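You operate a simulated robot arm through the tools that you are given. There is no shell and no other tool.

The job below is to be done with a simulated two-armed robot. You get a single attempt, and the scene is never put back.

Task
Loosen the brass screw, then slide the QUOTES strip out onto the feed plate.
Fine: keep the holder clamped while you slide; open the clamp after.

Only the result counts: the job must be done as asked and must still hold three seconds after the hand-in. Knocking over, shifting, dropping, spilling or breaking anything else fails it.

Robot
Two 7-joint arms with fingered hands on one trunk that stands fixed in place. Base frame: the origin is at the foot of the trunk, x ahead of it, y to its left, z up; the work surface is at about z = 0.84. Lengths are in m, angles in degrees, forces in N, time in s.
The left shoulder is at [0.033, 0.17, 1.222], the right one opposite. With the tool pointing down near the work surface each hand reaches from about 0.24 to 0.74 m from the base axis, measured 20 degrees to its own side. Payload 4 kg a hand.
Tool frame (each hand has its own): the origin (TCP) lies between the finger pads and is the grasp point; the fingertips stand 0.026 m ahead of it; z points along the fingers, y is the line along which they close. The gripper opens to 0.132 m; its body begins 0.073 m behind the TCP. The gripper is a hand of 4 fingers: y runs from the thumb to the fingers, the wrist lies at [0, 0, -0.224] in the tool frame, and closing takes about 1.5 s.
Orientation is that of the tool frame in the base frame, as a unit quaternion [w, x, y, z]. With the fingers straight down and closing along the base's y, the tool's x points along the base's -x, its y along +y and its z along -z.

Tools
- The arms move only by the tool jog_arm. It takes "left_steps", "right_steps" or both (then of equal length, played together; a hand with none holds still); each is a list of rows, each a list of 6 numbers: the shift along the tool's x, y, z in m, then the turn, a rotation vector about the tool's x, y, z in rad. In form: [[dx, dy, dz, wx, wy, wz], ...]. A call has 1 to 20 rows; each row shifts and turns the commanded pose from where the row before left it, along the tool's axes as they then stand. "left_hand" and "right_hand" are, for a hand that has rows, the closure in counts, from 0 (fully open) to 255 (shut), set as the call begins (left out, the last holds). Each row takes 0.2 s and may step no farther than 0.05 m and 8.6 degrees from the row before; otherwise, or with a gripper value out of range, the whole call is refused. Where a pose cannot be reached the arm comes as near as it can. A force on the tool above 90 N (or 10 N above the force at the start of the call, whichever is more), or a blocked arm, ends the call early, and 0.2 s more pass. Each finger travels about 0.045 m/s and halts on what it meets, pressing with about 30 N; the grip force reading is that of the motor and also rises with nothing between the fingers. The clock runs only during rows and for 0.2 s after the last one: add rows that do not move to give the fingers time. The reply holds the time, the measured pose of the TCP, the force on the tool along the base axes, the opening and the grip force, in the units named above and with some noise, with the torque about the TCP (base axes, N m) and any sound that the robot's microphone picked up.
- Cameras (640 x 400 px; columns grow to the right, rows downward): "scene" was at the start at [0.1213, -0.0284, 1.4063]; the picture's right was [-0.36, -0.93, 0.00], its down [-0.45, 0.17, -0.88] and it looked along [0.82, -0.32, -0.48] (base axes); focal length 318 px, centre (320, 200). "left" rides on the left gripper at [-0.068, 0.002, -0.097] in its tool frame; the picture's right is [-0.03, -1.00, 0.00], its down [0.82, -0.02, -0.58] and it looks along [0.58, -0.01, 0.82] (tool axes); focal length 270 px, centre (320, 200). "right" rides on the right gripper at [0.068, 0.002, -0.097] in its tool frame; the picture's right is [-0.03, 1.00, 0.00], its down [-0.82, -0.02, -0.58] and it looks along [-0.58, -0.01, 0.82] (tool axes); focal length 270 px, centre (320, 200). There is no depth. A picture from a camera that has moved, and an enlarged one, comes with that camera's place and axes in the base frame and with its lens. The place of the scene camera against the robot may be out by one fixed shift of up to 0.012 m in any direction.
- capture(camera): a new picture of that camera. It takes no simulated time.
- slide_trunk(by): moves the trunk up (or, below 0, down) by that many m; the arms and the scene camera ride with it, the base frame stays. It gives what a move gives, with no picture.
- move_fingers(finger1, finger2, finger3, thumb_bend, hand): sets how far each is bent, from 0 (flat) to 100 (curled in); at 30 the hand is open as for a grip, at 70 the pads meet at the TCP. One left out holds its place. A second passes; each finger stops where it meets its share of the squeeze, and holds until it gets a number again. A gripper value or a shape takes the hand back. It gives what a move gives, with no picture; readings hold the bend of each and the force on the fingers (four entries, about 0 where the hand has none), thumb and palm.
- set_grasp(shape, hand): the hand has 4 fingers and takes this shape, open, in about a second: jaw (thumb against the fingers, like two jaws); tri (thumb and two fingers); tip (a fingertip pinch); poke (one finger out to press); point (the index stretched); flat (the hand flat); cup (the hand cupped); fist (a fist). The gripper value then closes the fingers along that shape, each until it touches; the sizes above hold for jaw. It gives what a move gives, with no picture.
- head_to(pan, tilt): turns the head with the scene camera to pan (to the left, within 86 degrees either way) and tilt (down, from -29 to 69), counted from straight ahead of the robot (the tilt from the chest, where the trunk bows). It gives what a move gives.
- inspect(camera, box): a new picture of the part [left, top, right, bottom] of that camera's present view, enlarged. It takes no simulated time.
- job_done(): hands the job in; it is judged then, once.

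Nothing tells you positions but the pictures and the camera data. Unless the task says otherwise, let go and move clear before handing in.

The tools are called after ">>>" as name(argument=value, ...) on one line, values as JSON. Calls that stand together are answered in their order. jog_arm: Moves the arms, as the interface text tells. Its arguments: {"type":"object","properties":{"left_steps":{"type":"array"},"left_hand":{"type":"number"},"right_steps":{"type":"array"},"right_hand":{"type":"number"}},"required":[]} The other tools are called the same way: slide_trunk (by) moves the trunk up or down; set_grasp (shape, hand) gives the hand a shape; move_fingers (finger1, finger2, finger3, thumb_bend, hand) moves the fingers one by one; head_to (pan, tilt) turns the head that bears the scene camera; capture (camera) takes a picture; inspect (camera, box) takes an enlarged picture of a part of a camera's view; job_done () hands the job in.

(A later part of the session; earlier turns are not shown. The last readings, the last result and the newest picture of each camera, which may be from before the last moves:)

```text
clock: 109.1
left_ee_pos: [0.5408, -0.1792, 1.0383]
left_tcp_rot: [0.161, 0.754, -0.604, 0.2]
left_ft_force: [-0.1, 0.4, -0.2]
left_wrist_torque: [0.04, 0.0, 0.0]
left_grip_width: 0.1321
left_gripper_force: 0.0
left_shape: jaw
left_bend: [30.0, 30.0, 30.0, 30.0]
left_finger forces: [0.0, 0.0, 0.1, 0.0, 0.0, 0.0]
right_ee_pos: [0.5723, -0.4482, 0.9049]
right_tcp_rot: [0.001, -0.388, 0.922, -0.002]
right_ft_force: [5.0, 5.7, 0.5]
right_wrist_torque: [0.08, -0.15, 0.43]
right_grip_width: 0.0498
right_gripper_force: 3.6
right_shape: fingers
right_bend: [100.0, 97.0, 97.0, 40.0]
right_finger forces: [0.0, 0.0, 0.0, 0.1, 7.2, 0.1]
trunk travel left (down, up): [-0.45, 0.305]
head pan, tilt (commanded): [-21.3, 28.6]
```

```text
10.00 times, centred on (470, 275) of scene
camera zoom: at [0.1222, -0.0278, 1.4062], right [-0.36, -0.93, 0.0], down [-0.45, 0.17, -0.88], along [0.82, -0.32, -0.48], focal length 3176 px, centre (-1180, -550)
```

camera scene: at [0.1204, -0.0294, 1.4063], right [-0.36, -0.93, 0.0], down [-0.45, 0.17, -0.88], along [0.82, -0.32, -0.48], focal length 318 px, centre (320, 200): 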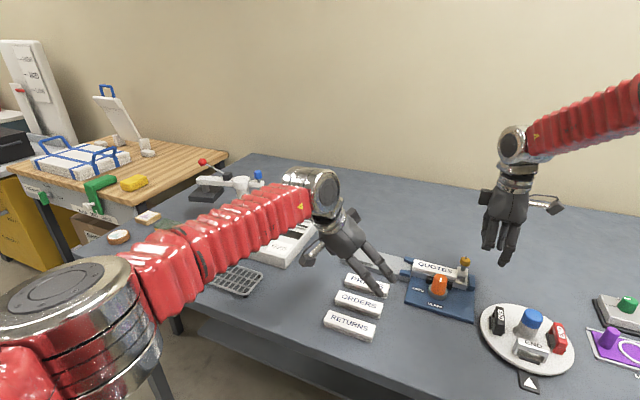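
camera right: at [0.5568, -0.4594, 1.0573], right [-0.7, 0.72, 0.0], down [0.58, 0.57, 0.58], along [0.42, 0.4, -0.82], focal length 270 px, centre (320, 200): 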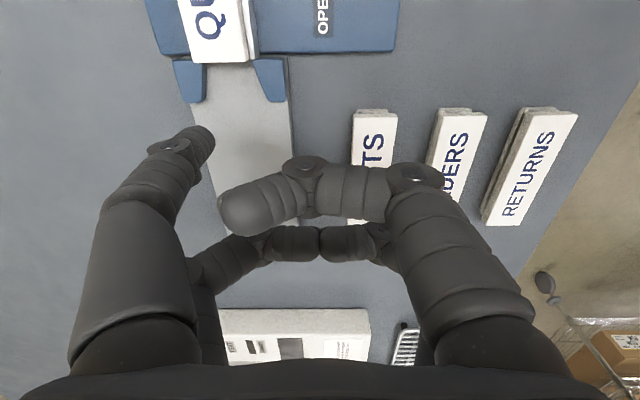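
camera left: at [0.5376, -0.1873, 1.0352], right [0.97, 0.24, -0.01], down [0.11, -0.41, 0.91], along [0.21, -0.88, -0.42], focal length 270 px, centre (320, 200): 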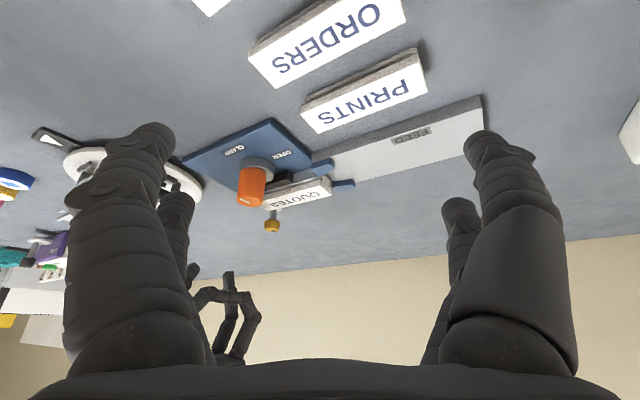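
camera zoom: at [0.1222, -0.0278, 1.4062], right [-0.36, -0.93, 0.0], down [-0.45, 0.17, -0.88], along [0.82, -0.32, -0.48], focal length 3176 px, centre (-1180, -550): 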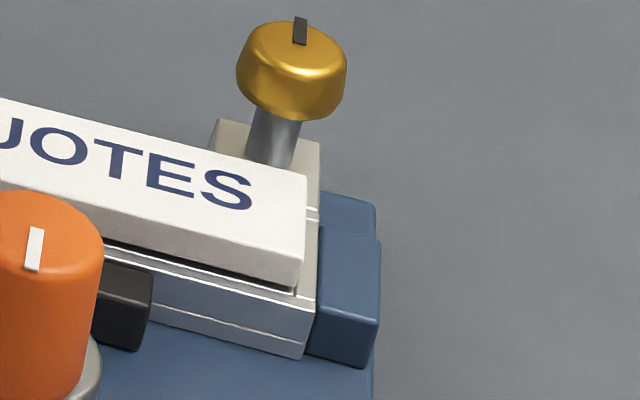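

The holder is moving back towards its block. I continue in small steps until it seats.

>>> jog_arm(right_steps=[[0.003, 0, 0, 0, 0, 0], [0, 0, 0, 0, 0, 0]])

>>> jog_arm(right_steps=[[0.003, 0, 0, 0, 0, 0], [0, 0, 0, 0, 0, 0]])

>>> inspect(camera="scene", box=[450, 255, 490, 295])

>>> inspect(camera="scene", box=[400, 250, 480, 325])

```text
clock: 109.7
left_ee_pos: [0.541, -0.178, 1.0382]
left_tcp_rot: [0.161, 0.755, -0.604, 0.2]
left_ft_force: [0.0, -0.4, 0.6]
left_wrist_torque: [-0.01, 0.02, 0.0]
left_grip_width: 0.1321
left_gripper_force: 0.0
left_shape: jaw
left_bend: [30.0, 30.0, 30.0, 30.0]
left_finger forces: [0.0, 0.1, 0.0, 0.0, 0.0, 0.0]
right_ee_pos: [0.572, -0.4493, 0.9039]
right_tcp_rot: [0.0, -0.388, 0.921, -0.002]
right_ft_force: [7.4, 8.3, 0.5]
right_wrist_torque: [0.16, -0.25, 0.76]
right_grip_width: 0.0498
right_gripper_force: 5.9
right_shape: fingers
right_bend: [100.0, 97.0, 97.0, 40.0]
right_finger forces: [0.1, 0.0, 0.0, 0.0, 12.0, 0.0]
trunk travel left (down, up): [-0.45, 0.305]
head pan, tilt (commanded): [-21.3, 28.6]
```

```text
clock: 110.3
left_ee_pos: [0.541, -0.1788, 1.0389]
left_tcp_rot: [0.162, 0.754, -0.604, 0.201]
left_ft_force: [0.5, -0.2, -0.2]
left_wrist_torque: [-0.04, 0.01, -0.01]
left_grip_width: 0.1321
left_gripper_force: 0.1
left_shape: jaw
left_bend: [30.0, 30.0, 30.0, 30.0]
left_finger forces: [0.0, 0.0, 0.1, 0.0, 0.0, 0.0]
right_ee_pos: [0.5702, -0.4509, 0.9044]
right_tcp_rot: [0.001, -0.388, 0.922, -0.003]
right_ft_force: [12.1, 13.0, 2.7]
right_wrist_torque: [0.22, -0.37, 1.07]
right_grip_width: 0.0503
right_gripper_force: 9.0
right_shape: fingers
right_bend: [100.0, 97.0, 97.0, 40.0]
right_finger forces: [0.0, 0.0, 0.0, 0.0, 17.4, 0.0]
trunk travel left (down, up): [-0.45, 0.305]
head pan, tilt (commanded): [-21.3, 28.6]
```

```text
10.00 times, centred on (470, 275) of scene
camera zoom: at [0.1231, -0.0269, 1.4062], right [-0.36, -0.93, 0.0], down [-0.45, 0.17, -0.88], along [0.82, -0.32, -0.48], focal length 3176 px, centre (-1180, -550)
```

zoom: 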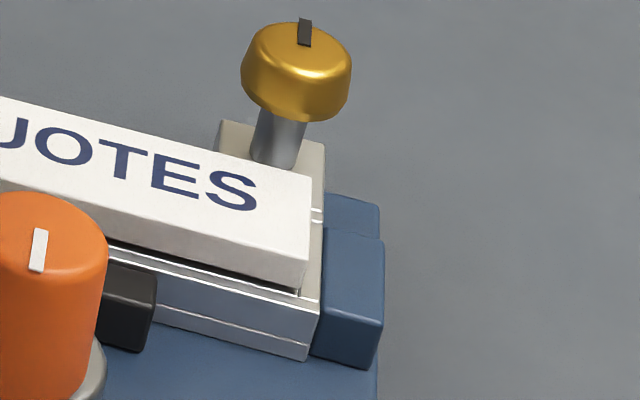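

```text
5.33 times, centred on (440, 288) of scene
camera zoom: at [0.1231, -0.0269, 1.4062], right [-0.36, -0.93, 0.0], down [-0.45, 0.17, -0.88], along [0.82, -0.32, -0.48], focal length 1694 px, centre (-320, -267)
```

zoom: 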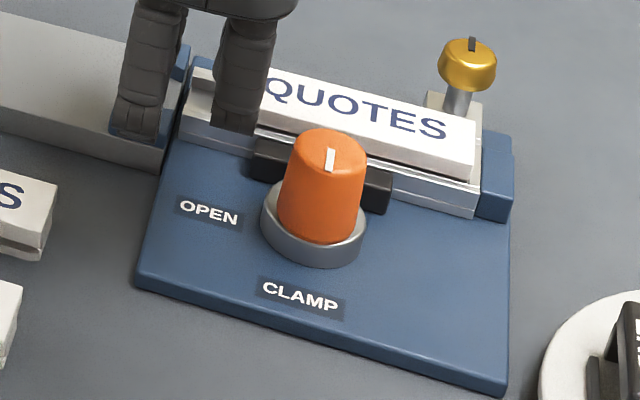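

The holder is back against its end block. I take the thumb away, lift, and check the seat with no load.

>>> jog_arm(right_steps=[[-0.01, 0, 0, 0, 0, 0], [-0.012, 0, 0, 0, 0, 0], [0, 0, -0.03, 0, 0, 0], [0, 0, -0.04, 0, 0, 0], [0, 0, -0.03, 0, 0, 0], [0.045, -0.01, 0, 0, 0, 0], [0.045, -0.01, 0, 0, 0, 0], [0.045, -0.01, 0, 0, 0, 0], [0.045, -0.005, 0, 0, 0, 0], [0, 0, 0, 0, 0, 0]])

>>> inspect(camera="scene", box=[400, 250, 480, 325])

>>> inspect(camera="left", box=[310, 165, 350, 195])

>>> capture(camera="right")

```text
clock: 112.5
left_ee_pos: [0.5406, -0.1798, 1.0392]
left_tcp_rot: [0.161, 0.754, -0.605, 0.201]
left_ft_force: [0.5, -0.1, 0.0]
left_wrist_torque: [0.02, 0.0, 0.0]
left_grip_width: 0.1319
left_gripper_force: 0.0
left_shape: jaw
left_bend: [30.0, 30.0, 30.0, 30.0]
left_finger forces: [0.0, 0.0, 0.0, 0.0, 0.0, 0.1]
right_ee_pos: [0.4833, -0.5887, 1.0037]
right_tcp_rot: [0.0, -0.389, 0.921, -0.004]
right_ft_force: [-0.6, -0.4, 0.1]
right_wrist_torque: [0.01, 0.04, 0.01]
right_grip_width: 0.05
right_gripper_force: 0.0
right_shape: fingers
right_bend: [100.0, 97.0, 97.0, 40.0]
right_finger forces: [0.0, 0.1, 0.0, 0.0, 0.0, 0.0]
trunk travel left (down, up): [-0.45, 0.305]
head pan, tilt (commanded): [-21.3, 28.6]
```

```text
5.33 times, centred on (440, 288) of scene
camera zoom: at [0.1223, -0.0282, 1.4062], right [-0.36, -0.93, 0.0], down [-0.45, 0.17, -0.88], along [0.82, -0.32, -0.48], focal length 1694 px, centre (-320, -267)
```

zoom: 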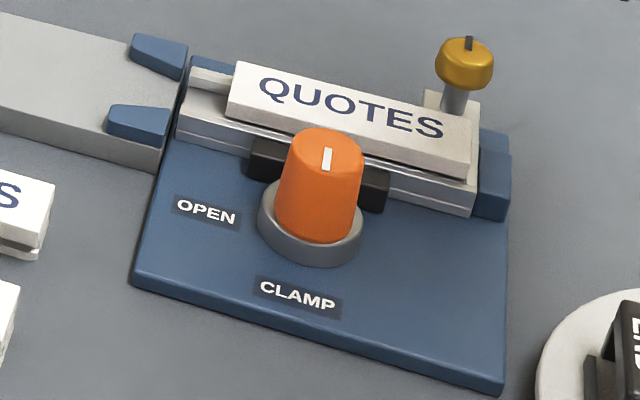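

```text
13.33 times, centred on (330, 180) of left
camera zoom: at [0.5152, -0.0751, 1.089], right [0.97, 0.24, -0.01], down [0.11, -0.41, 0.91], along [0.21, -0.88, -0.42], focal length 3604 px, centre (187, 467)
```

zoom: 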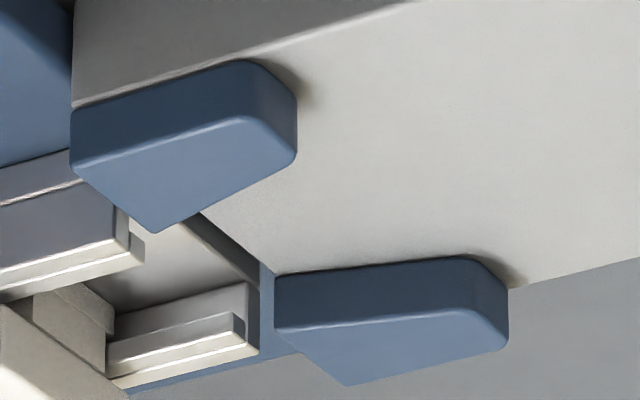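

```text
taken
camera right: at [0.4341, -0.6358, 1.1017], right [-0.7, 0.72, 0.0], down [0.58, 0.57, 0.58], along [0.42, 0.4, -0.82], focal length 270 px, centre (320, 200)
```

right: 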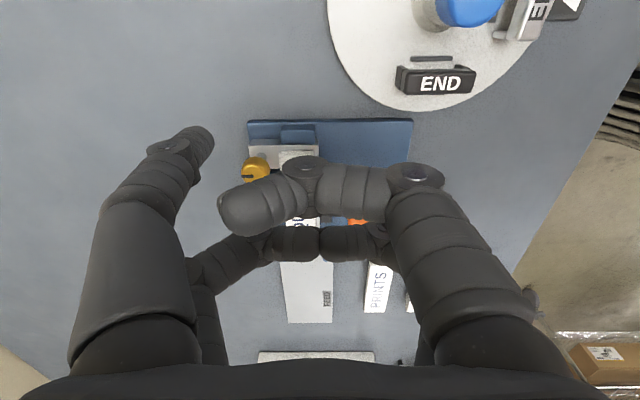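

The holder is back in its original seat, with the small gap to the feed plate restored. With the mouth now open to view, I bring the left camera closer to compare the channel floor with the feed plate.

>>> jog_arm(left_steps=[[0.018, 0, 0.026, 0, 0, 0], [0.018, 0, 0.026, 0, 0, 0], [0.018, 0, 0.026, 0, 0, 0], [0.014, 0, 0.02, 0, 0, 0], [0, 0, 0, 0, 0, 0]])

>>> inspect(camera="left", box=[300, 160, 350, 200])

>>> inspect(camera="left", box=[310, 168, 334, 186])

```text
clock: 113.7
left_ee_pos: [0.564, -0.2837, 0.9867]
left_tcp_rot: [0.161, 0.755, -0.603, 0.201]
left_ft_force: [-0.4, -0.8, -0.5]
left_wrist_torque: [0.04, -0.02, 0.02]
left_grip_width: 0.1319
left_gripper_force: 0.1
left_shape: jaw
left_bend: [30.0, 30.0, 30.0, 30.0]
left_finger forces: [0.0, 0.0, 0.0, 0.1, 0.1, 0.0]
right_ee_pos: [0.4831, -0.5903, 1.0052]
right_tcp_rot: [0.001, -0.389, 0.921, -0.002]
right_ft_force: [-0.7, 0.9, 0.4]
right_wrist_torque: [-0.03, -0.02, -0.01]
right_grip_width: 0.05
right_gripper_force: 0.1
right_shape: fingers
right_bend: [100.0, 97.0, 97.0, 40.0]
right_finger forces: [0.0, 0.1, 0.0, 0.1, 0.1, 0.0]
trunk travel left (down, up): [-0.45, 0.305]
head pan, tilt (commanded): [-21.3, 28.6]
```

```text
10.00 times, centred on (325, 180) of left
camera zoom: at [0.5384, -0.1796, 1.0374], right [0.97, 0.24, -0.01], down [0.11, -0.41, 0.91], along [0.21, -0.88, -0.42], focal length 2703 px, centre (270, 400)
```

zoom: 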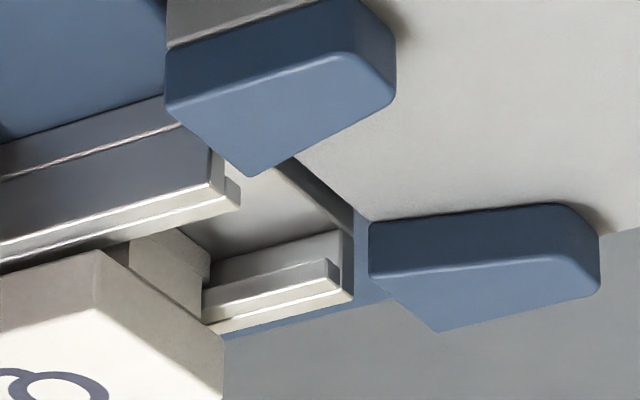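

```text
16.00 times, centred on (322, 177) of left
camera zoom: at [0.5384, -0.1796, 1.0374], right [0.97, 0.24, -0.01], down [0.11, -0.41, 0.91], along [0.21, -0.88, -0.42], focal length 4325 px, centre (288, 568)
```

zoom: 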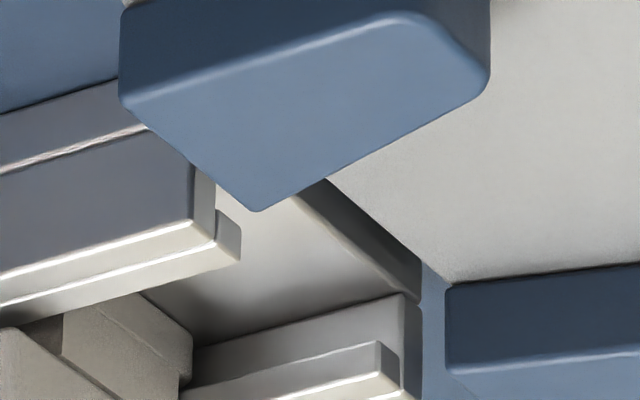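

With the holder properly seated, the channel floor now appears to sit slightly above the feed plate, as it should. I bring the thumb behind the strip again for another push.

>>> jog_arm(right_steps=[[-0.0218, 0.0175, 0.0272, 0, 0, 0], [-0.0218, 0.0175, 0.0272, 0, 0, 0], [0, 0, 0, 0, 0, 0]])

>>> inspect(camera="right", box=[100, 60, 340, 220])

>>> inspect(camera="scene", box=[420, 220, 510, 300])

```text
clock: 114.5
left_ee_pos: [0.5627, -0.2843, 0.9858]
left_tcp_rot: [0.162, 0.754, -0.604, 0.2]
left_ft_force: [-0.9, 0.5, -0.2]
left_wrist_torque: [0.0, -0.02, 0.0]
left_grip_width: 0.1319
left_gripper_force: 0.1
left_shape: jaw
left_bend: [30.0, 30.0, 30.0, 30.0]
left_finger forces: [0.0, 0.1, 0.1, 0.0, 0.0, 0.1]
right_ee_pos: [0.4869, -0.5327, 0.9501]
right_tcp_rot: [0.001, -0.388, 0.922, -0.003]
right_ft_force: [0.0, 0.3, 0.3]
right_wrist_torque: [0.02, -0.01, 0.02]
right_grip_width: 0.0498
right_gripper_force: 0.0
right_shape: fingers
right_bend: [100.0, 97.0, 97.0, 40.0]
right_finger forces: [0.0, 0.0, 0.0, 0.1, 0.0, 0.0]
trunk travel left (down, up): [-0.45, 0.305]
head pan, tilt (commanded): [-21.3, 28.6]
```

```text
2.50 times, centred on (220, 140) of right
camera zoom: at [0.439, -0.5793, 1.0473], right [-0.7, 0.72, 0.0], down [0.58, 0.57, 0.58], along [0.42, 0.4, -0.82], focal length 676 px, centre (570, 350)
```

zoom: 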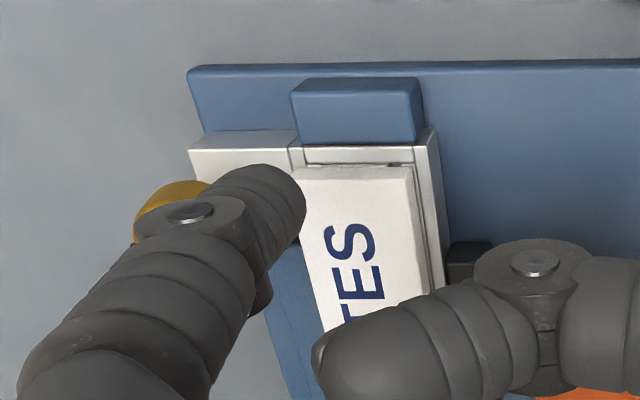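

```text
5.00 times, centred on (465, 260) of scene
camera zoom: at [0.1211, -0.0286, 1.4063], right [-0.36, -0.93, 0.0], down [-0.45, 0.17, -0.88], along [0.82, -0.32, -0.48], focal length 1588 px, centre (-405, -100)
```

zoom: 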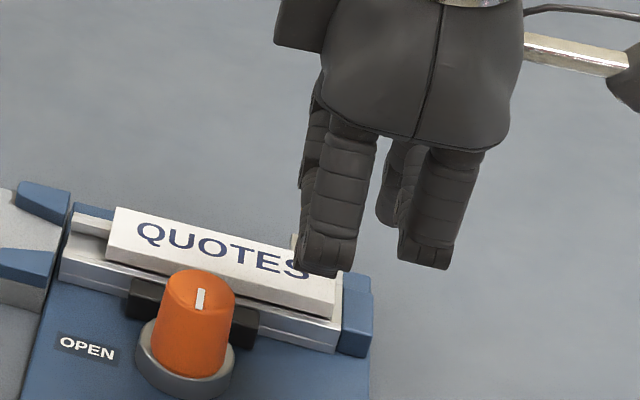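

The thumb is well centred and needs another 5 mm of clearance behind the strip. I shift back and lower to pushing height.

>>> jog_arm(right_steps=[[0.005, 0, 0, 0, 0, 0], [0, 0, 0.018, 0, 0, 0], [0, 0, 0.018, 0, 0, 0], [0, 0, 0.006, 0, 0, 0], [0, 0, 0, 0, 0, 0]])

>>> jog_arm(right_steps=[[0, 0, 0.003, 0, 0, 0], [0, 0, 0, 0, 0, 0]])

>>> inspect(camera="right", box=[100, 60, 340, 220])

```text
clock: 115.7
left_ee_pos: [0.5644, -0.2855, 0.9873]
left_tcp_rot: [0.161, 0.754, -0.604, 0.201]
left_ft_force: [0.1, -0.6, -0.7]
left_wrist_torque: [0.0, -0.03, 0.01]
left_grip_width: 0.1321
left_gripper_force: 0.0
left_shape: jaw
left_bend: [30.0, 30.0, 30.0, 30.0]
left_finger forces: [0.0, 0.0, 0.1, 0.1, 0.0, 0.0]
right_ee_pos: [0.4843, -0.5382, 0.907]
right_tcp_rot: [0.001, -0.388, 0.922, -0.003]
right_ft_force: [-0.5, 0.0, 0.3]
right_wrist_torque: [0.0, 0.01, 0.0]
right_grip_width: 0.0499
right_gripper_force: 0.0
right_shape: fingers
right_bend: [100.0, 97.0, 97.0, 40.0]
right_finger forces: [0.1, 0.0, 0.0, 0.0, 0.0, 0.1]
trunk travel left (down, up): [-0.45, 0.305]
head pan, tilt (commanded): [-21.3, 28.6]
```

```text
clock: 116.3
left_ee_pos: [0.5637, -0.2842, 0.9872]
left_tcp_rot: [0.161, 0.754, -0.604, 0.2]
left_ft_force: [-0.3, 0.7, 0.6]
left_wrist_torque: [-0.01, -0.01, 0.02]
left_grip_width: 0.1318
left_gripper_force: 0.1
left_shape: jaw
left_bend: [30.0, 30.0, 30.0, 30.0]
left_finger forces: [0.0, 0.0, 0.0, 0.1, 0.0, 0.0]
right_ee_pos: [0.4851, -0.5374, 0.905]
right_tcp_rot: [0.001, -0.387, 0.922, -0.003]
right_ft_force: [0.0, 0.4, -0.2]
right_wrist_torque: [0.01, 0.02, 0.0]
right_grip_width: 0.0497
right_gripper_force: 0.0
right_shape: fingers
right_bend: [100.0, 97.0, 97.0, 40.0]
right_finger forces: [0.0, 0.1, 0.0, 0.0, 0.0, 0.0]
trunk travel left (down, up): [-0.45, 0.305]
head pan, tilt (commanded): [-21.3, 28.6]
```

```text
2.50 times, centred on (220, 140) of right
camera zoom: at [0.4355, -0.5838, 1.0015], right [-0.7, 0.72, 0.0], down [0.58, 0.57, 0.58], along [0.42, 0.4, -0.82], focal length 676 px, centre (570, 350)
```

zoom: 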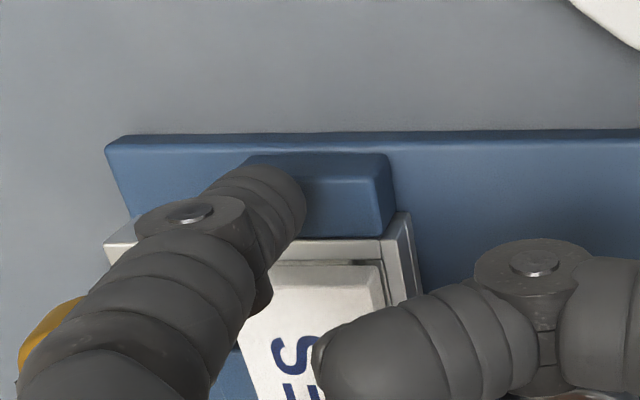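

The thumb is in place about 6 mm behind the strip. I centre it, lower 2 mm and push the strip forward in steps.

>>> jog_arm(right_steps=[[0, 0.003, 0.002, 0, 0, 0], [-0.005, 0, 0, 0, 0, 0], [-0.005, 0, 0, 0, 0, 0], [-0.005, 0, 0, 0, 0, 0], [-0.005, 0, 0, 0, 0, 0], [0, 0, 0, 0, 0, 0]])

>>> inspect(camera="right", box=[100, 60, 340, 220])

>>> inspect(camera="left", box=[280, 150, 360, 210])

```text
clock: 117.7
left_ee_pos: [0.5635, -0.2826, 0.9875]
left_tcp_rot: [0.161, 0.754, -0.605, 0.2]
left_ft_force: [0.5, 0.4, -1.0]
left_wrist_torque: [0.01, 0.01, -0.01]
left_grip_width: 0.1318
left_gripper_force: 0.0
left_shape: jaw
left_bend: [30.0, 30.0, 30.0, 30.0]
left_finger forces: [0.0, 0.1, 0.0, 0.0, 0.0, 0.0]
right_ee_pos: [0.4982, -0.5208, 0.9043]
right_tcp_rot: [0.002, -0.388, 0.922, -0.002]
right_ft_force: [0.2, 0.3, -0.1]
right_wrist_torque: [0.01, -0.01, 0.02]
right_grip_width: 0.0496
right_gripper_force: 0.1
right_shape: fingers
right_bend: [100.0, 97.0, 97.0, 40.0]
right_finger forces: [0.1, 0.1, 0.0, 0.0, 0.1, 0.0]
trunk travel left (down, up): [-0.45, 0.305]
head pan, tilt (commanded): [-21.3, 28.6]
```

```text
2.50 times, centred on (220, 140) of right
camera zoom: at [0.448, -0.5675, 1.0003], right [-0.7, 0.72, 0.0], down [0.58, 0.57, 0.58], along [0.42, 0.4, -0.82], focal length 676 px, centre (570, 350)
```

zoom: 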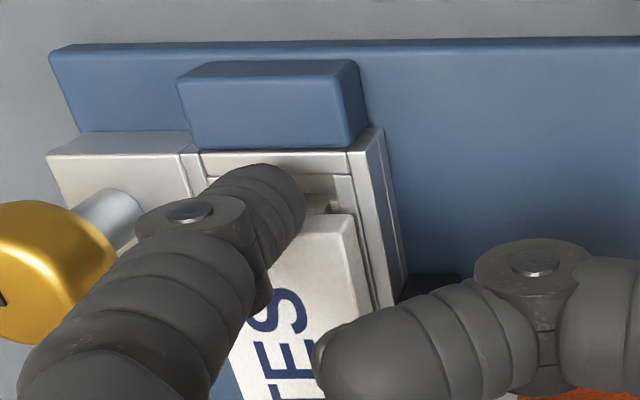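

```text
6.67 times, centred on (320, 180) of left
camera zoom: at [0.5382, -0.1798, 1.0377], right [0.97, 0.24, -0.01], down [0.11, -0.41, 0.91], along [0.21, -0.88, -0.42], focal length 1802 px, centre (320, 333)
```

zoom: 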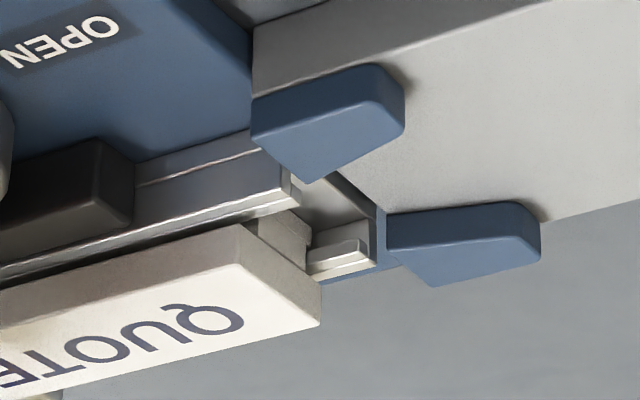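

The strip is sliding easily and the holder stays. I continue towards the mouth in small steps.

>>> jog_arm(right_steps=[[-0.004, 0, 0, 0, 0, 0], [-0.004, 0, 0, 0, 0, 0], [-0.004, 0, 0, 0, 0, 0], [0, 0, 0, 0, 0, 0]])

>>> jog_arm(right_steps=[[-0.003, 0, 0, 0, 0, 0], [0, 0, 0, 0, 0, 0]])

>>> inspect(camera="left", box=[300, 160, 350, 200])

>>> inspect(camera="scene", box=[400, 245, 490, 305])

```text
clock: 118.7
left_ee_pos: [0.5635, -0.2847, 0.9865]
left_tcp_rot: [0.161, 0.754, -0.605, 0.2]
left_ft_force: [0.7, -0.7, 0.9]
left_wrist_torque: [0.0, 0.02, 0.0]
left_grip_width: 0.132
left_gripper_force: 0.0
left_shape: jaw
left_bend: [30.0, 30.0, 30.0, 30.0]
left_finger forces: [0.1, 0.1, 0.1, 0.1, 0.0, 0.1]
right_ee_pos: [0.5055, -0.5134, 0.9037]
right_tcp_rot: [0.002, -0.388, 0.922, -0.003]
right_ft_force: [0.5, -0.2, 0.7]
right_wrist_torque: [0.0, 0.02, -0.03]
right_grip_width: 0.05
right_gripper_force: 0.2
right_shape: fingers
right_bend: [100.0, 97.0, 97.0, 40.0]
right_finger forces: [0.0, 0.0, 0.0, 0.1, 0.1, 0.0]
trunk travel left (down, up): [-0.45, 0.305]
head pan, tilt (commanded): [-21.3, 28.6]
```

```text
clock: 119.3
left_ee_pos: [0.564, -0.2844, 0.9862]
left_tcp_rot: [0.162, 0.753, -0.605, 0.201]
left_ft_force: [0.0, -0.2, 0.3]
left_wrist_torque: [0.0, -0.03, -0.01]
left_grip_width: 0.1319
left_gripper_force: 0.0
left_shape: jaw
left_bend: [30.0, 30.0, 30.0, 30.0]
left_finger forces: [0.0, 0.0, 0.1, 0.1, 0.0, 0.1]
right_ee_pos: [0.5066, -0.5107, 0.9035]
right_tcp_rot: [0.001, -0.388, 0.922, -0.002]
right_ft_force: [-0.6, -0.1, 0.3]
right_wrist_torque: [-0.03, -0.02, -0.04]
right_grip_width: 0.0499
right_gripper_force: 0.4
right_shape: fingers
right_bend: [100.0, 97.0, 97.0, 40.0]
right_finger forces: [0.0, 0.1, 0.0, 0.0, 0.3, 0.0]
trunk travel left (down, up): [-0.45, 0.305]
head pan, tilt (commanded): [-21.3, 28.6]
```

```text
10.00 times, centred on (325, 180) of left
camera zoom: at [0.5383, -0.1798, 1.0377], right [0.97, 0.24, -0.01], down [0.11, -0.41, 0.91], along [0.21, -0.88, -0.42], focal length 2703 px, centre (270, 400)
```

zoom: 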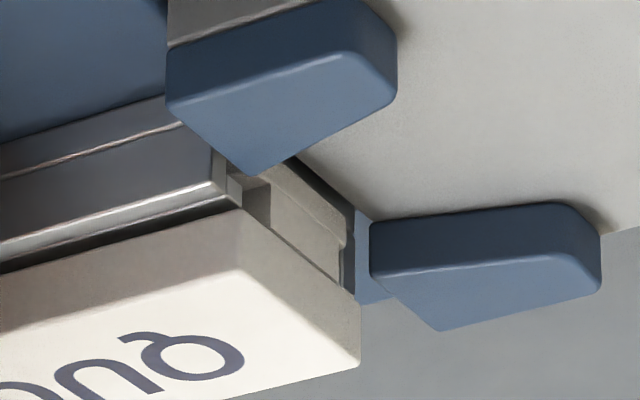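

```text
6.67 times, centred on (445, 275) of scene
camera zoom: at [0.1215, -0.0285, 1.4063], right [-0.36, -0.93, 0.0], down [-0.45, 0.17, -0.88], along [0.82, -0.32, -0.48], focal length 2118 px, centre (-513, -300)
```

zoom: 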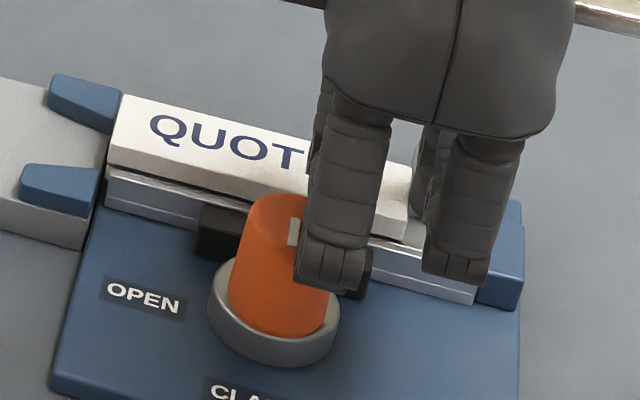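

The strip's front is at the rail mouth and lined up with the channel between the guides. I push on, watching for any catch.

>>> jog_arm(right_steps=[[-0.003, 0, 0, 0, 0, 0], [-0.003, 0, 0, 0, 0, 0], [0, 0, 0, 0, 0, 0]])

>>> inspect(camera="left", box=[300, 160, 350, 200])

>>> inspect(camera="scene", box=[400, 245, 490, 305])

```text
clock: 120.1
left_ee_pos: [0.5633, -0.2843, 0.9865]
left_tcp_rot: [0.161, 0.754, -0.604, 0.201]
left_ft_force: [0.2, 0.3, -0.9]
left_wrist_torque: [0.03, -0.04, -0.05]
left_grip_width: 0.1317
left_gripper_force: 0.1
left_shape: jaw
left_bend: [30.0, 30.0, 30.0, 30.0]
left_finger forces: [0.0, 0.1, 0.0, 0.1, 0.0, 0.0]
right_ee_pos: [0.5098, -0.5069, 0.9031]
right_tcp_rot: [0.0, -0.387, 0.922, -0.003]
right_ft_force: [-4.2, -2.8, 0.8]
right_wrist_torque: [-0.18, 0.0, -0.29]
right_grip_width: 0.0502
right_gripper_force: 2.5
right_shape: fingers
right_bend: [100.0, 97.0, 97.0, 40.0]
right_finger forces: [0.0, 0.1, 0.1, 0.0, 5.0, 0.0]
trunk travel left (down, up): [-0.45, 0.305]
head pan, tilt (commanded): [-21.3, 28.6]
```

```text
10.00 times, centred on (325, 180) of left
camera zoom: at [0.5379, -0.18, 1.0378], right [0.97, 0.24, -0.01], down [0.11, -0.41, 0.91], along [0.21, -0.88, -0.42], focal length 2703 px, centre (270, 400)
```

zoom: 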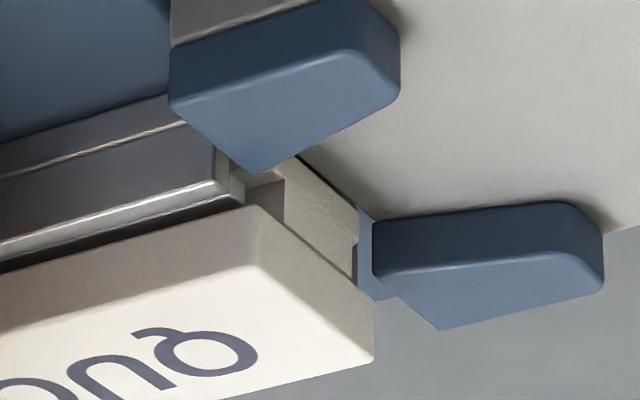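

```text
6.67 times, centred on (445, 275) of scene
camera zoom: at [0.121, -0.0288, 1.4063], right [-0.36, -0.93, 0.0], down [-0.45, 0.17, -0.88], along [0.82, -0.32, -0.48], focal length 2118 px, centre (-513, -300)
```

zoom: 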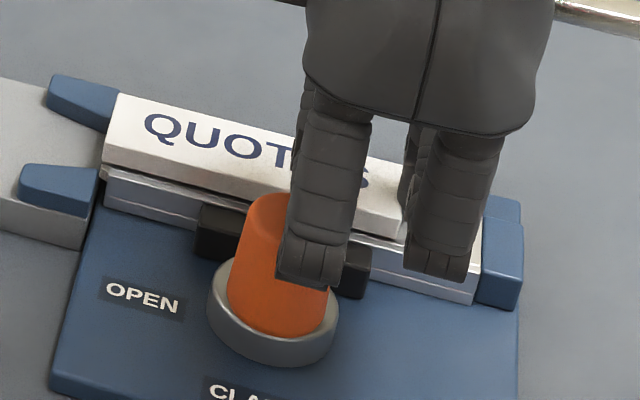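

It catches again at about 5 N as soon as the front leaves the rail. I zoom in on the contact to see which part touches.

>>> inspect(camera="left", box=[312, 172, 336, 190])

>>> inspect(camera="left", box=[300, 170, 324, 188])

>>> inspect(camera="scene", box=[404, 250, 432, 280])

```text
16.00 times, centred on (324, 181) of left
camera zoom: at [0.5379, -0.18, 1.0378], right [0.97, 0.24, -0.01], down [0.11, -0.41, 0.91], along [0.21, -0.88, -0.42], focal length 4325 px, centre (256, 504)
```

zoom: 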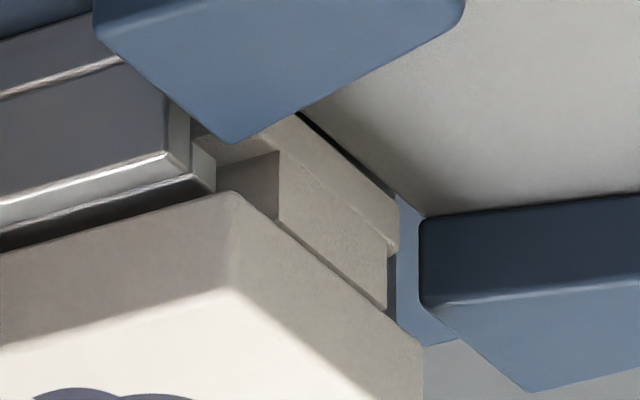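

```text
16.00 times, centred on (312, 179) of left
camera zoom: at [0.5379, -0.18, 1.0378], right [0.97, 0.24, -0.01], down [0.11, -0.41, 0.91], along [0.21, -0.88, -0.42], focal length 4325 px, centre (448, 536)
```

zoom: 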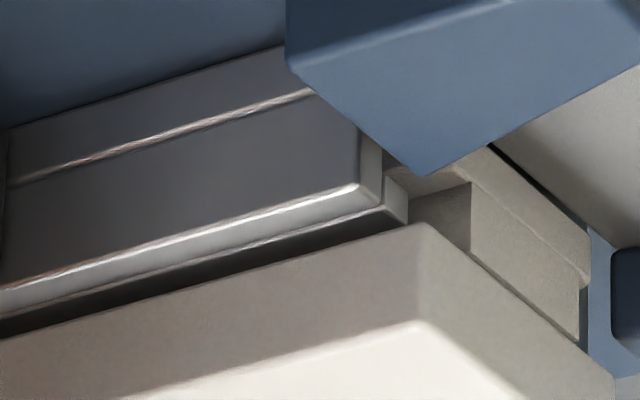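

```text
13.33 times, centred on (418, 265) of scene
camera zoom: at [0.121, -0.0288, 1.4063], right [-0.36, -0.93, 0.0], down [-0.45, 0.17, -0.88], along [0.82, -0.32, -0.48], focal length 4235 px, centre (-987, -667)
```

zoom: 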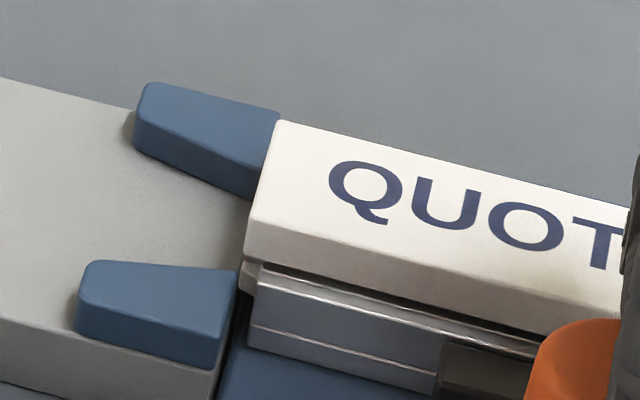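

The flange's lower edge meets the feed plate's edge, so the leading end needs a slight lift as it crosses. To reach it squarely with a pinch, I must lower the trunk for more reach. First I retract and raise both hands well clear.

>>> jog_arm(right_steps=[[0.008, 0, 0, 0, 0, 0], [0, 0, -0.03, 0, 0, 0], [0, 0, -0.04, 0, 0, 0], [0, 0, -0.04, 0, 0, 0], [0, 0, -0.04, 0, 0, 0], [0, 0, -0.04, 0, 0, 0], [0, 0, 0, 0, 0, 0]], left_steps=[[-0.018, 0, -0.026, 0, 0, 0], [-0.018, 0, -0.026, 0, 0, 0], [-0.018, 0, -0.026, 0, 0, 0], [-0.018, 0, -0.026, 0, 0, 0], [-0.02, 0, -0.035, 0, 0, 0], [-0.02, 0, -0.035, 0, 0, 0], [-0.02, 0, -0.035, 0, 0, 0]])

>>> capture(camera="scene")

```text
clock: 121.7
left_ee_pos: [0.5156, -0.0696, 1.1036]
left_tcp_rot: [0.162, 0.754, -0.605, 0.2]
left_ft_force: [0.5, 0.2, -0.8]
left_wrist_torque: [-0.02, 0.03, 0.02]
left_grip_width: 0.1321
left_gripper_force: 0.0
left_shape: jaw
left_bend: [30.0, 30.0, 30.0, 30.0]
left_finger forces: [0.0, 0.0, 0.1, 0.0, 0.1, 0.0]
right_ee_pos: [0.5049, -0.5101, 1.0939]
right_tcp_rot: [0.0, -0.388, 0.922, -0.002]
right_ft_force: [0.1, -0.1, 0.0]
right_wrist_torque: [0.02, 0.02, 0.01]
right_grip_width: 0.05
right_gripper_force: 0.0
right_shape: fingers
right_bend: [100.0, 97.0, 97.0, 40.0]
right_finger forces: [0.1, 0.0, 0.0, 0.0, 0.1, 0.0]
trunk travel left (down, up): [-0.45, 0.305]
head pan, tilt (commanded): [-21.3, 28.6]
```

```text
taken
camera scene: at [0.1215, -0.0277, 1.4063], right [-0.36, -0.93, 0.0], down [-0.45, 0.17, -0.88], along [0.82, -0.32, -0.48], focal length 318 px, centre (320, 200)
```

scene: 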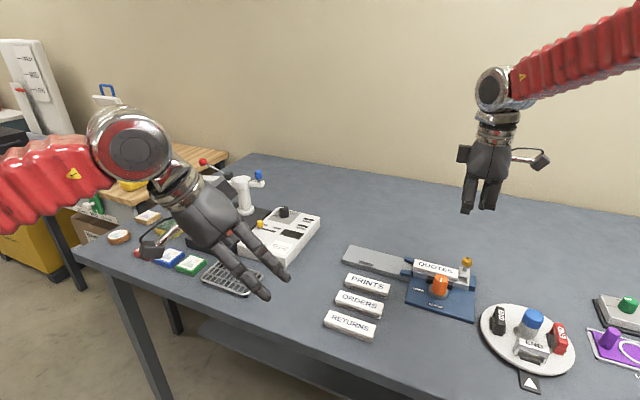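

>>> jog_arm(left_steps=[[0.0194, 0, -0.035, 0, 0, 0], [0.0194, 0, -0.035, 0, 0, 0], [0.0194, 0, -0.035, 0, 0, 0], [0, 0, 0, 0, 0, 0]])

>>> slide_trunk(by=-0.12)

>>> capture(camera="scene")

>>> capture(camera="right")

```text
clock: 122.7
left_ee_pos: [0.5158, -0.0712, 1.2245]
left_tcp_rot: [0.161, 0.754, -0.605, 0.2]
left_ft_force: [0.0, 0.2, -0.1]
left_wrist_torque: [0.04, -0.01, 0.02]
left_grip_width: 0.1322
left_gripper_force: 0.1
left_shape: jaw
left_bend: [30.0, 30.0, 30.0, 30.0]
left_finger forces: [0.0, 0.0, 0.1, 0.0, 0.1, 0.1]
right_ee_pos: [0.5049, -0.511, 1.0935]
right_tcp_rot: [-0.001, -0.388, 0.922, -0.002]
right_ft_force: [-0.1, 1.0, 0.1]
right_wrist_torque: [0.03, 0.01, -0.01]
right_grip_width: 0.05
right_gripper_force: 0.1
right_shape: fingers
right_bend: [100.0, 97.0, 97.0, 40.0]
right_finger forces: [0.0, 0.0, 0.0, 0.0, 0.1, 0.0]
trunk travel left (down, up): [-0.45, 0.305]
head pan, tilt (commanded): [-21.3, 28.6]
```

```text
clock: 124.2
left_ee_pos: [0.5136, -0.0691, 1.1038]
left_tcp_rot: [0.161, 0.754, -0.605, 0.2]
left_ft_force: [0.1, 0.1, 0.6]
left_wrist_torque: [-0.01, -0.01, 0.0]
left_grip_width: 0.132
left_gripper_force: 0.0
left_shape: jaw
left_bend: [30.0, 30.0, 30.0, 30.0]
left_finger forces: [0.1, 0.0, 0.0, 0.1, 0.1, 0.1]
right_ee_pos: [0.5048, -0.5107, 0.9728]
right_tcp_rot: [0.001, -0.388, 0.922, -0.002]
right_ft_force: [-0.2, -0.3, -0.1]
right_wrist_torque: [0.0, 0.02, -0.01]
right_grip_width: 0.0498
right_gripper_force: 0.0
right_shape: fingers
right_bend: [100.0, 97.0, 97.0, 40.0]
right_finger forces: [0.0, 0.0, 0.0, 0.0, 0.0, 0.0]
trunk travel left (down, up): [-0.33, 0.425]
head pan, tilt (commanded): [-21.3, 28.6]
```

```text
taken
camera scene: at [0.1497, -0.0284, 1.285], right [-0.36, -0.93, 0.0], down [-0.45, 0.17, -0.88], along [0.82, -0.32, -0.48], focal length 318 px, centre (320, 200)
```

scene: 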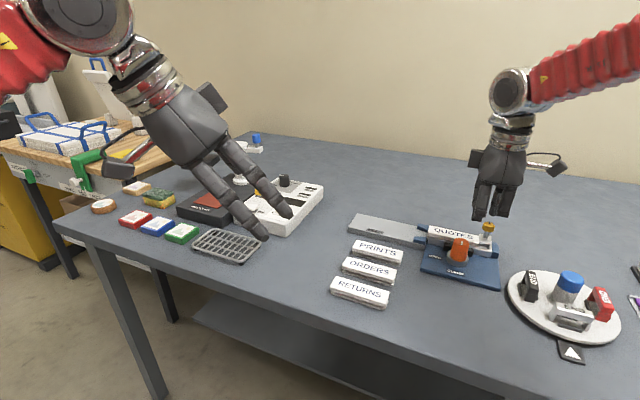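

```text
taken
camera right: at [0.4555, -0.5572, 1.0708], right [-0.7, 0.72, -0.01], down [0.58, 0.57, 0.58], along [0.42, 0.4, -0.82], focal length 270 px, centre (320, 200)
```

right: 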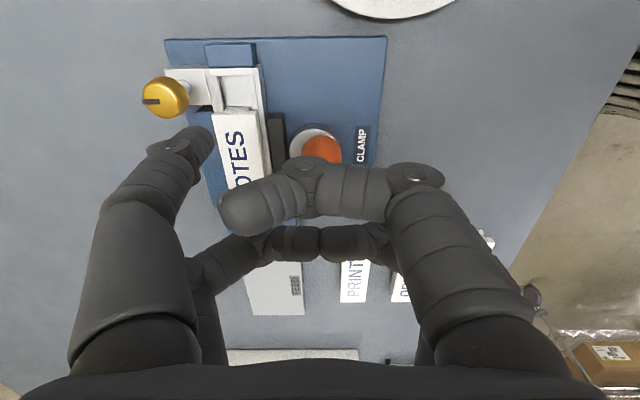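

The trunk is lower and the scene is undisturbed. I form the two-finger pinch again and move it over the strip's leading end.

>>> move_fingers(hand="right", finger1=56, finger2=100, finger3=100, thumb_bend=56)

>>> jog_arm(right_steps=[[-0.0334, -0.0208, 0, 0, 0, 0], [-0.0334, -0.0208, 0, 0, 0, 0], [-0.0335, -0.0208, 0, 0, 0, 0], [0, 0, 0.02, 0, 0, 0], [0, 0, 0, 0, 0, 0]])

>>> capture(camera="right")

>>> inspect(camera="scene", box=[380, 160, 520, 280])

```text
clock: 125.2
left_ee_pos: [0.516, -0.0687, 1.1035]
left_tcp_rot: [0.162, 0.754, -0.604, 0.2]
left_ft_force: [-0.9, 0.3, -0.4]
left_wrist_torque: [-0.02, -0.01, -0.04]
left_grip_width: 0.1318
left_gripper_force: 0.0
left_shape: jaw
left_bend: [30.0, 30.0, 30.0, 30.0]
left_finger forces: [0.0, 0.0, 0.0, 0.1, 0.0, 0.0]
right_ee_pos: [0.5044, -0.5107, 0.973]
right_tcp_rot: [0.001, -0.388, 0.922, -0.002]
right_ft_force: [0.7, -0.2, 0.1]
right_wrist_torque: [-0.01, -0.02, -0.03]
right_grip_width: 0.0456
right_gripper_force: 0.0
right_shape: fingers
right_bend: [56.0, 97.0, 97.0, 56.0]
right_finger forces: [0.0, 0.0, 0.0, 0.0, 0.1, 0.0]
trunk travel left (down, up): [-0.33, 0.425]
head pan, tilt (commanded): [-21.3, 28.6]
```

```text
clock: 126.4
left_ee_pos: [0.5168, -0.0694, 1.1026]
left_tcp_rot: [0.162, 0.754, -0.605, 0.2]
left_ft_force: [0.3, 0.0, -0.1]
left_wrist_torque: [-0.01, 0.05, -0.03]
left_grip_width: 0.132
left_gripper_force: 0.0
left_shape: jaw
left_bend: [30.0, 30.0, 30.0, 30.0]
left_finger forces: [0.0, 0.1, 0.1, 0.1, 0.0, 0.0]
right_ee_pos: [0.6207, -0.4837, 0.9527]
right_tcp_rot: [0.002, -0.388, 0.922, -0.002]
right_ft_force: [-0.7, -0.2, -0.7]
right_wrist_torque: [-0.02, 0.0, 0.01]
right_grip_width: 0.0456
right_gripper_force: 0.0
right_shape: fingers
right_bend: [56.0, 97.0, 97.0, 56.0]
right_finger forces: [0.0, 0.0, 0.1, 0.1, 0.0, 0.0]
trunk travel left (down, up): [-0.33, 0.425]
head pan, tilt (commanded): [-21.3, 28.6]
```

```text
taken
camera right: at [0.5713, -0.5301, 1.0502], right [-0.7, 0.72, 0.0], down [0.58, 0.57, 0.58], along [0.42, 0.4, -0.82], focal length 270 px, centre (320, 200)
```

right: 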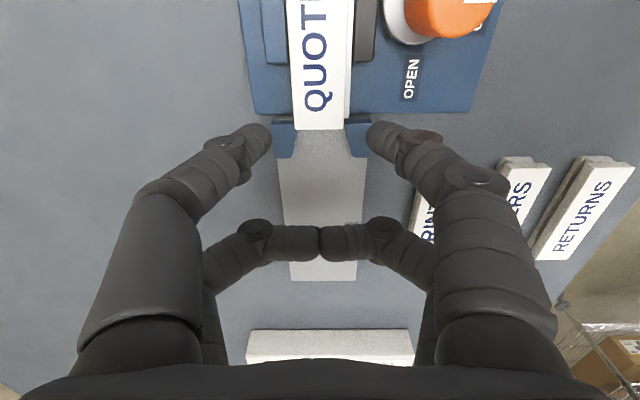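

```text
3.33 times, centred on (450, 220) of scene
camera zoom: at [0.1508, -0.0286, 1.2847], right [-0.36, -0.93, 0.0], down [-0.45, 0.17, -0.88], along [0.82, -0.32, -0.48], focal length 1059 px, centre (-113, 133)
```

zoom: 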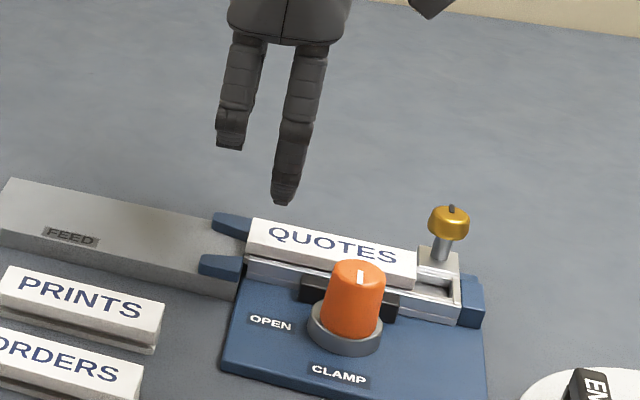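

Aligned over the strip's leading end. I descend in stages, now with more reach.

>>> jog_arm(right_steps=[[0, 0, 0.02, 0, 0, 0], [0, 0, 0.02, 0, 0, 0], [0, 0, 0.012, 0, 0, 0], [0, 0, 0, 0, 0, 0]])

>>> capture(camera="right")

>>> inspect(camera="scene", box=[405, 200, 475, 260])

```text
clock: 127.4
left_ee_pos: [0.5142, -0.0692, 1.1031]
left_tcp_rot: [0.161, 0.754, -0.605, 0.2]
left_ft_force: [-0.3, -0.4, -0.2]
left_wrist_torque: [-0.01, 0.03, -0.02]
left_grip_width: 0.1321
left_gripper_force: 0.1
left_shape: jaw
left_bend: [30.0, 30.0, 30.0, 30.0]
left_finger forces: [0.0, 0.1, 0.0, 0.0, 0.0, 0.0]
right_ee_pos: [0.6192, -0.483, 0.9005]
right_tcp_rot: [0.001, -0.388, 0.922, -0.002]
right_ft_force: [1.0, -0.4, 0.8]
right_wrist_torque: [-0.03, 0.0, 0.02]
right_grip_width: 0.0455
right_gripper_force: 0.0
right_shape: fingers
right_bend: [56.0, 97.0, 97.0, 56.0]
right_finger forces: [0.0, 0.0, 0.0, 0.0, 0.0, 0.0]
trunk travel left (down, up): [-0.33, 0.425]
head pan, tilt (commanded): [-21.3, 28.6]
```

```text
taken
camera right: at [0.5712, -0.5295, 0.9981], right [-0.7, 0.72, 0.0], down [0.58, 0.57, 0.58], along [0.42, 0.4, -0.82], focal length 270 px, centre (320, 200)
```

right: 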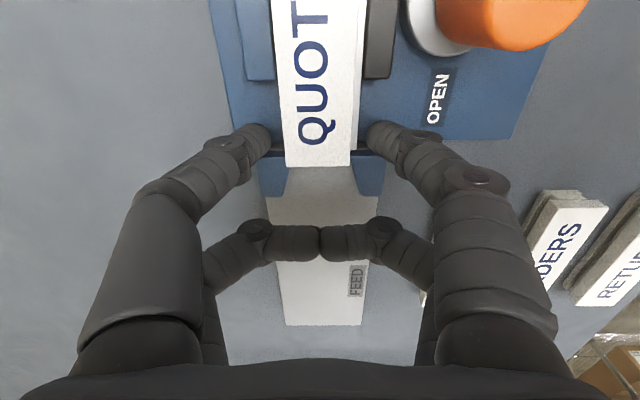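

```text
6.67 times, centred on (440, 230) of scene
camera zoom: at [0.1503, -0.0284, 1.2848], right [-0.36, -0.93, 0.0], down [-0.45, 0.17, -0.88], along [0.82, -0.32, -0.48], focal length 2118 px, centre (-480, 0)
```

zoom: 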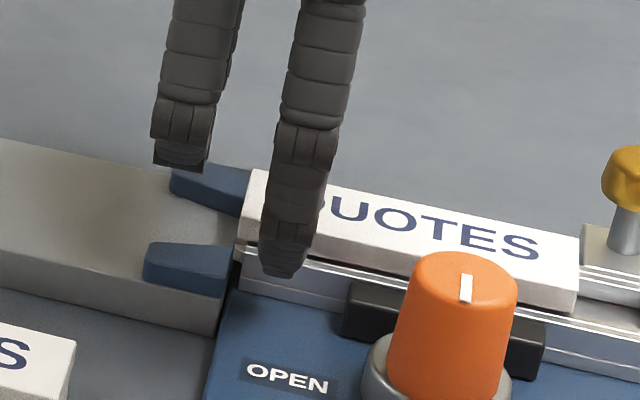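

The pinch straddles the strip nicely. I lower a few millimetres more in small steps, checking for contact with the rail lips.

>>> jog_arm(right_steps=[[0, 0, 0.005, 0, 0, 0], [0, 0, 0, 0, 0, 0]])

>>> jog_arm(right_steps=[[0, 0, 0.004, 0, 0, 0], [0, 0, 0, 0, 0, 0]])

>>> inspect(camera="right", box=[220, 90, 420, 220])

>>> inspect(camera="scene", box=[410, 215, 460, 255])

```text
clock: 128.0
left_ee_pos: [0.5163, -0.0703, 1.1033]
left_tcp_rot: [0.161, 0.754, -0.604, 0.2]
left_ft_force: [0.5, -0.1, 0.0]
left_wrist_torque: [-0.02, 0.0, -0.02]
left_grip_width: 0.132
left_gripper_force: 0.1
left_shape: jaw
left_bend: [30.0, 30.0, 30.0, 30.0]
left_finger forces: [0.0, 0.0, 0.0, 0.0, 0.0, 0.0]
right_ee_pos: [0.62, -0.4849, 0.895]
right_tcp_rot: [0.0, -0.387, 0.922, -0.002]
right_ft_force: [-1.2, 0.8, 0.8]
right_wrist_torque: [-0.03, -0.01, 0.03]
right_grip_width: 0.0455
right_gripper_force: 0.0
right_shape: fingers
right_bend: [56.0, 97.0, 97.0, 56.0]
right_finger forces: [0.1, 0.0, 0.0, 0.1, 0.1, 0.0]
trunk travel left (down, up): [-0.33, 0.425]
head pan, tilt (commanded): [-21.3, 28.6]
```

```text
clock: 128.6
left_ee_pos: [0.5165, -0.0693, 1.1039]
left_tcp_rot: [0.16, 0.755, -0.604, 0.2]
left_ft_force: [-1.2, -0.4, 0.4]
left_wrist_torque: [-0.03, -0.02, -0.01]
left_grip_width: 0.132
left_gripper_force: 0.1
left_shape: jaw
left_bend: [30.0, 30.0, 30.0, 30.0]
left_finger forces: [0.0, 0.0, 0.0, 0.0, 0.0, 0.0]
right_ee_pos: [0.6192, -0.484, 0.8918]
right_tcp_rot: [0.001, -0.387, 0.922, -0.003]
right_ft_force: [0.0, -0.6, -0.1]
right_wrist_torque: [-0.02, -0.01, -0.02]
right_grip_width: 0.0456
right_gripper_force: 0.0
right_shape: fingers
right_bend: [56.0, 97.0, 97.0, 56.0]
right_finger forces: [0.0, 0.1, 0.1, 0.0, 0.0, 0.1]
trunk travel left (down, up): [-0.33, 0.425]
head pan, tilt (commanded): [-21.3, 28.6]
```

```text
3.08 times, centred on (320, 155) of right
camera zoom: at [0.5712, -0.5297, 0.989], right [-0.7, 0.72, 0.0], down [0.58, 0.57, 0.58], along [0.42, 0.4, -0.82], focal length 832 px, centre (320, 338)
```

zoom: 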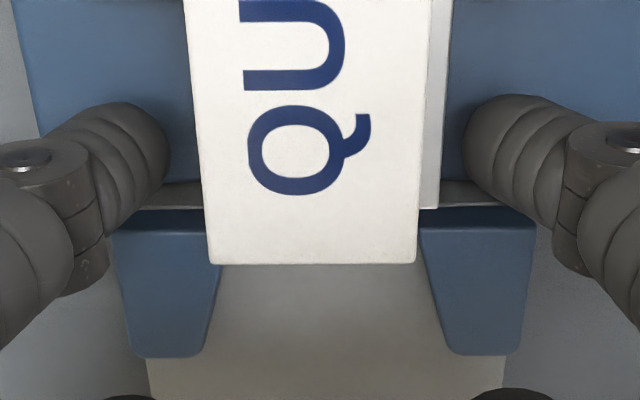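

```text
10.00 times, centred on (435, 235) of scene
camera zoom: at [0.1504, -0.0284, 1.2848], right [-0.36, -0.93, 0.0], down [-0.45, 0.17, -0.88], along [0.82, -0.32, -0.48], focal length 3176 px, centre (-830, -150)
```

zoom: 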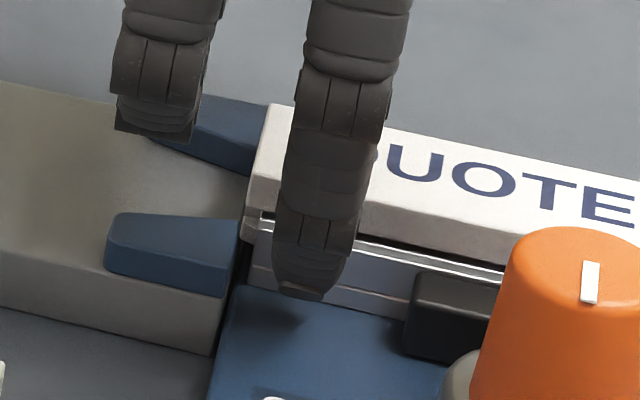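

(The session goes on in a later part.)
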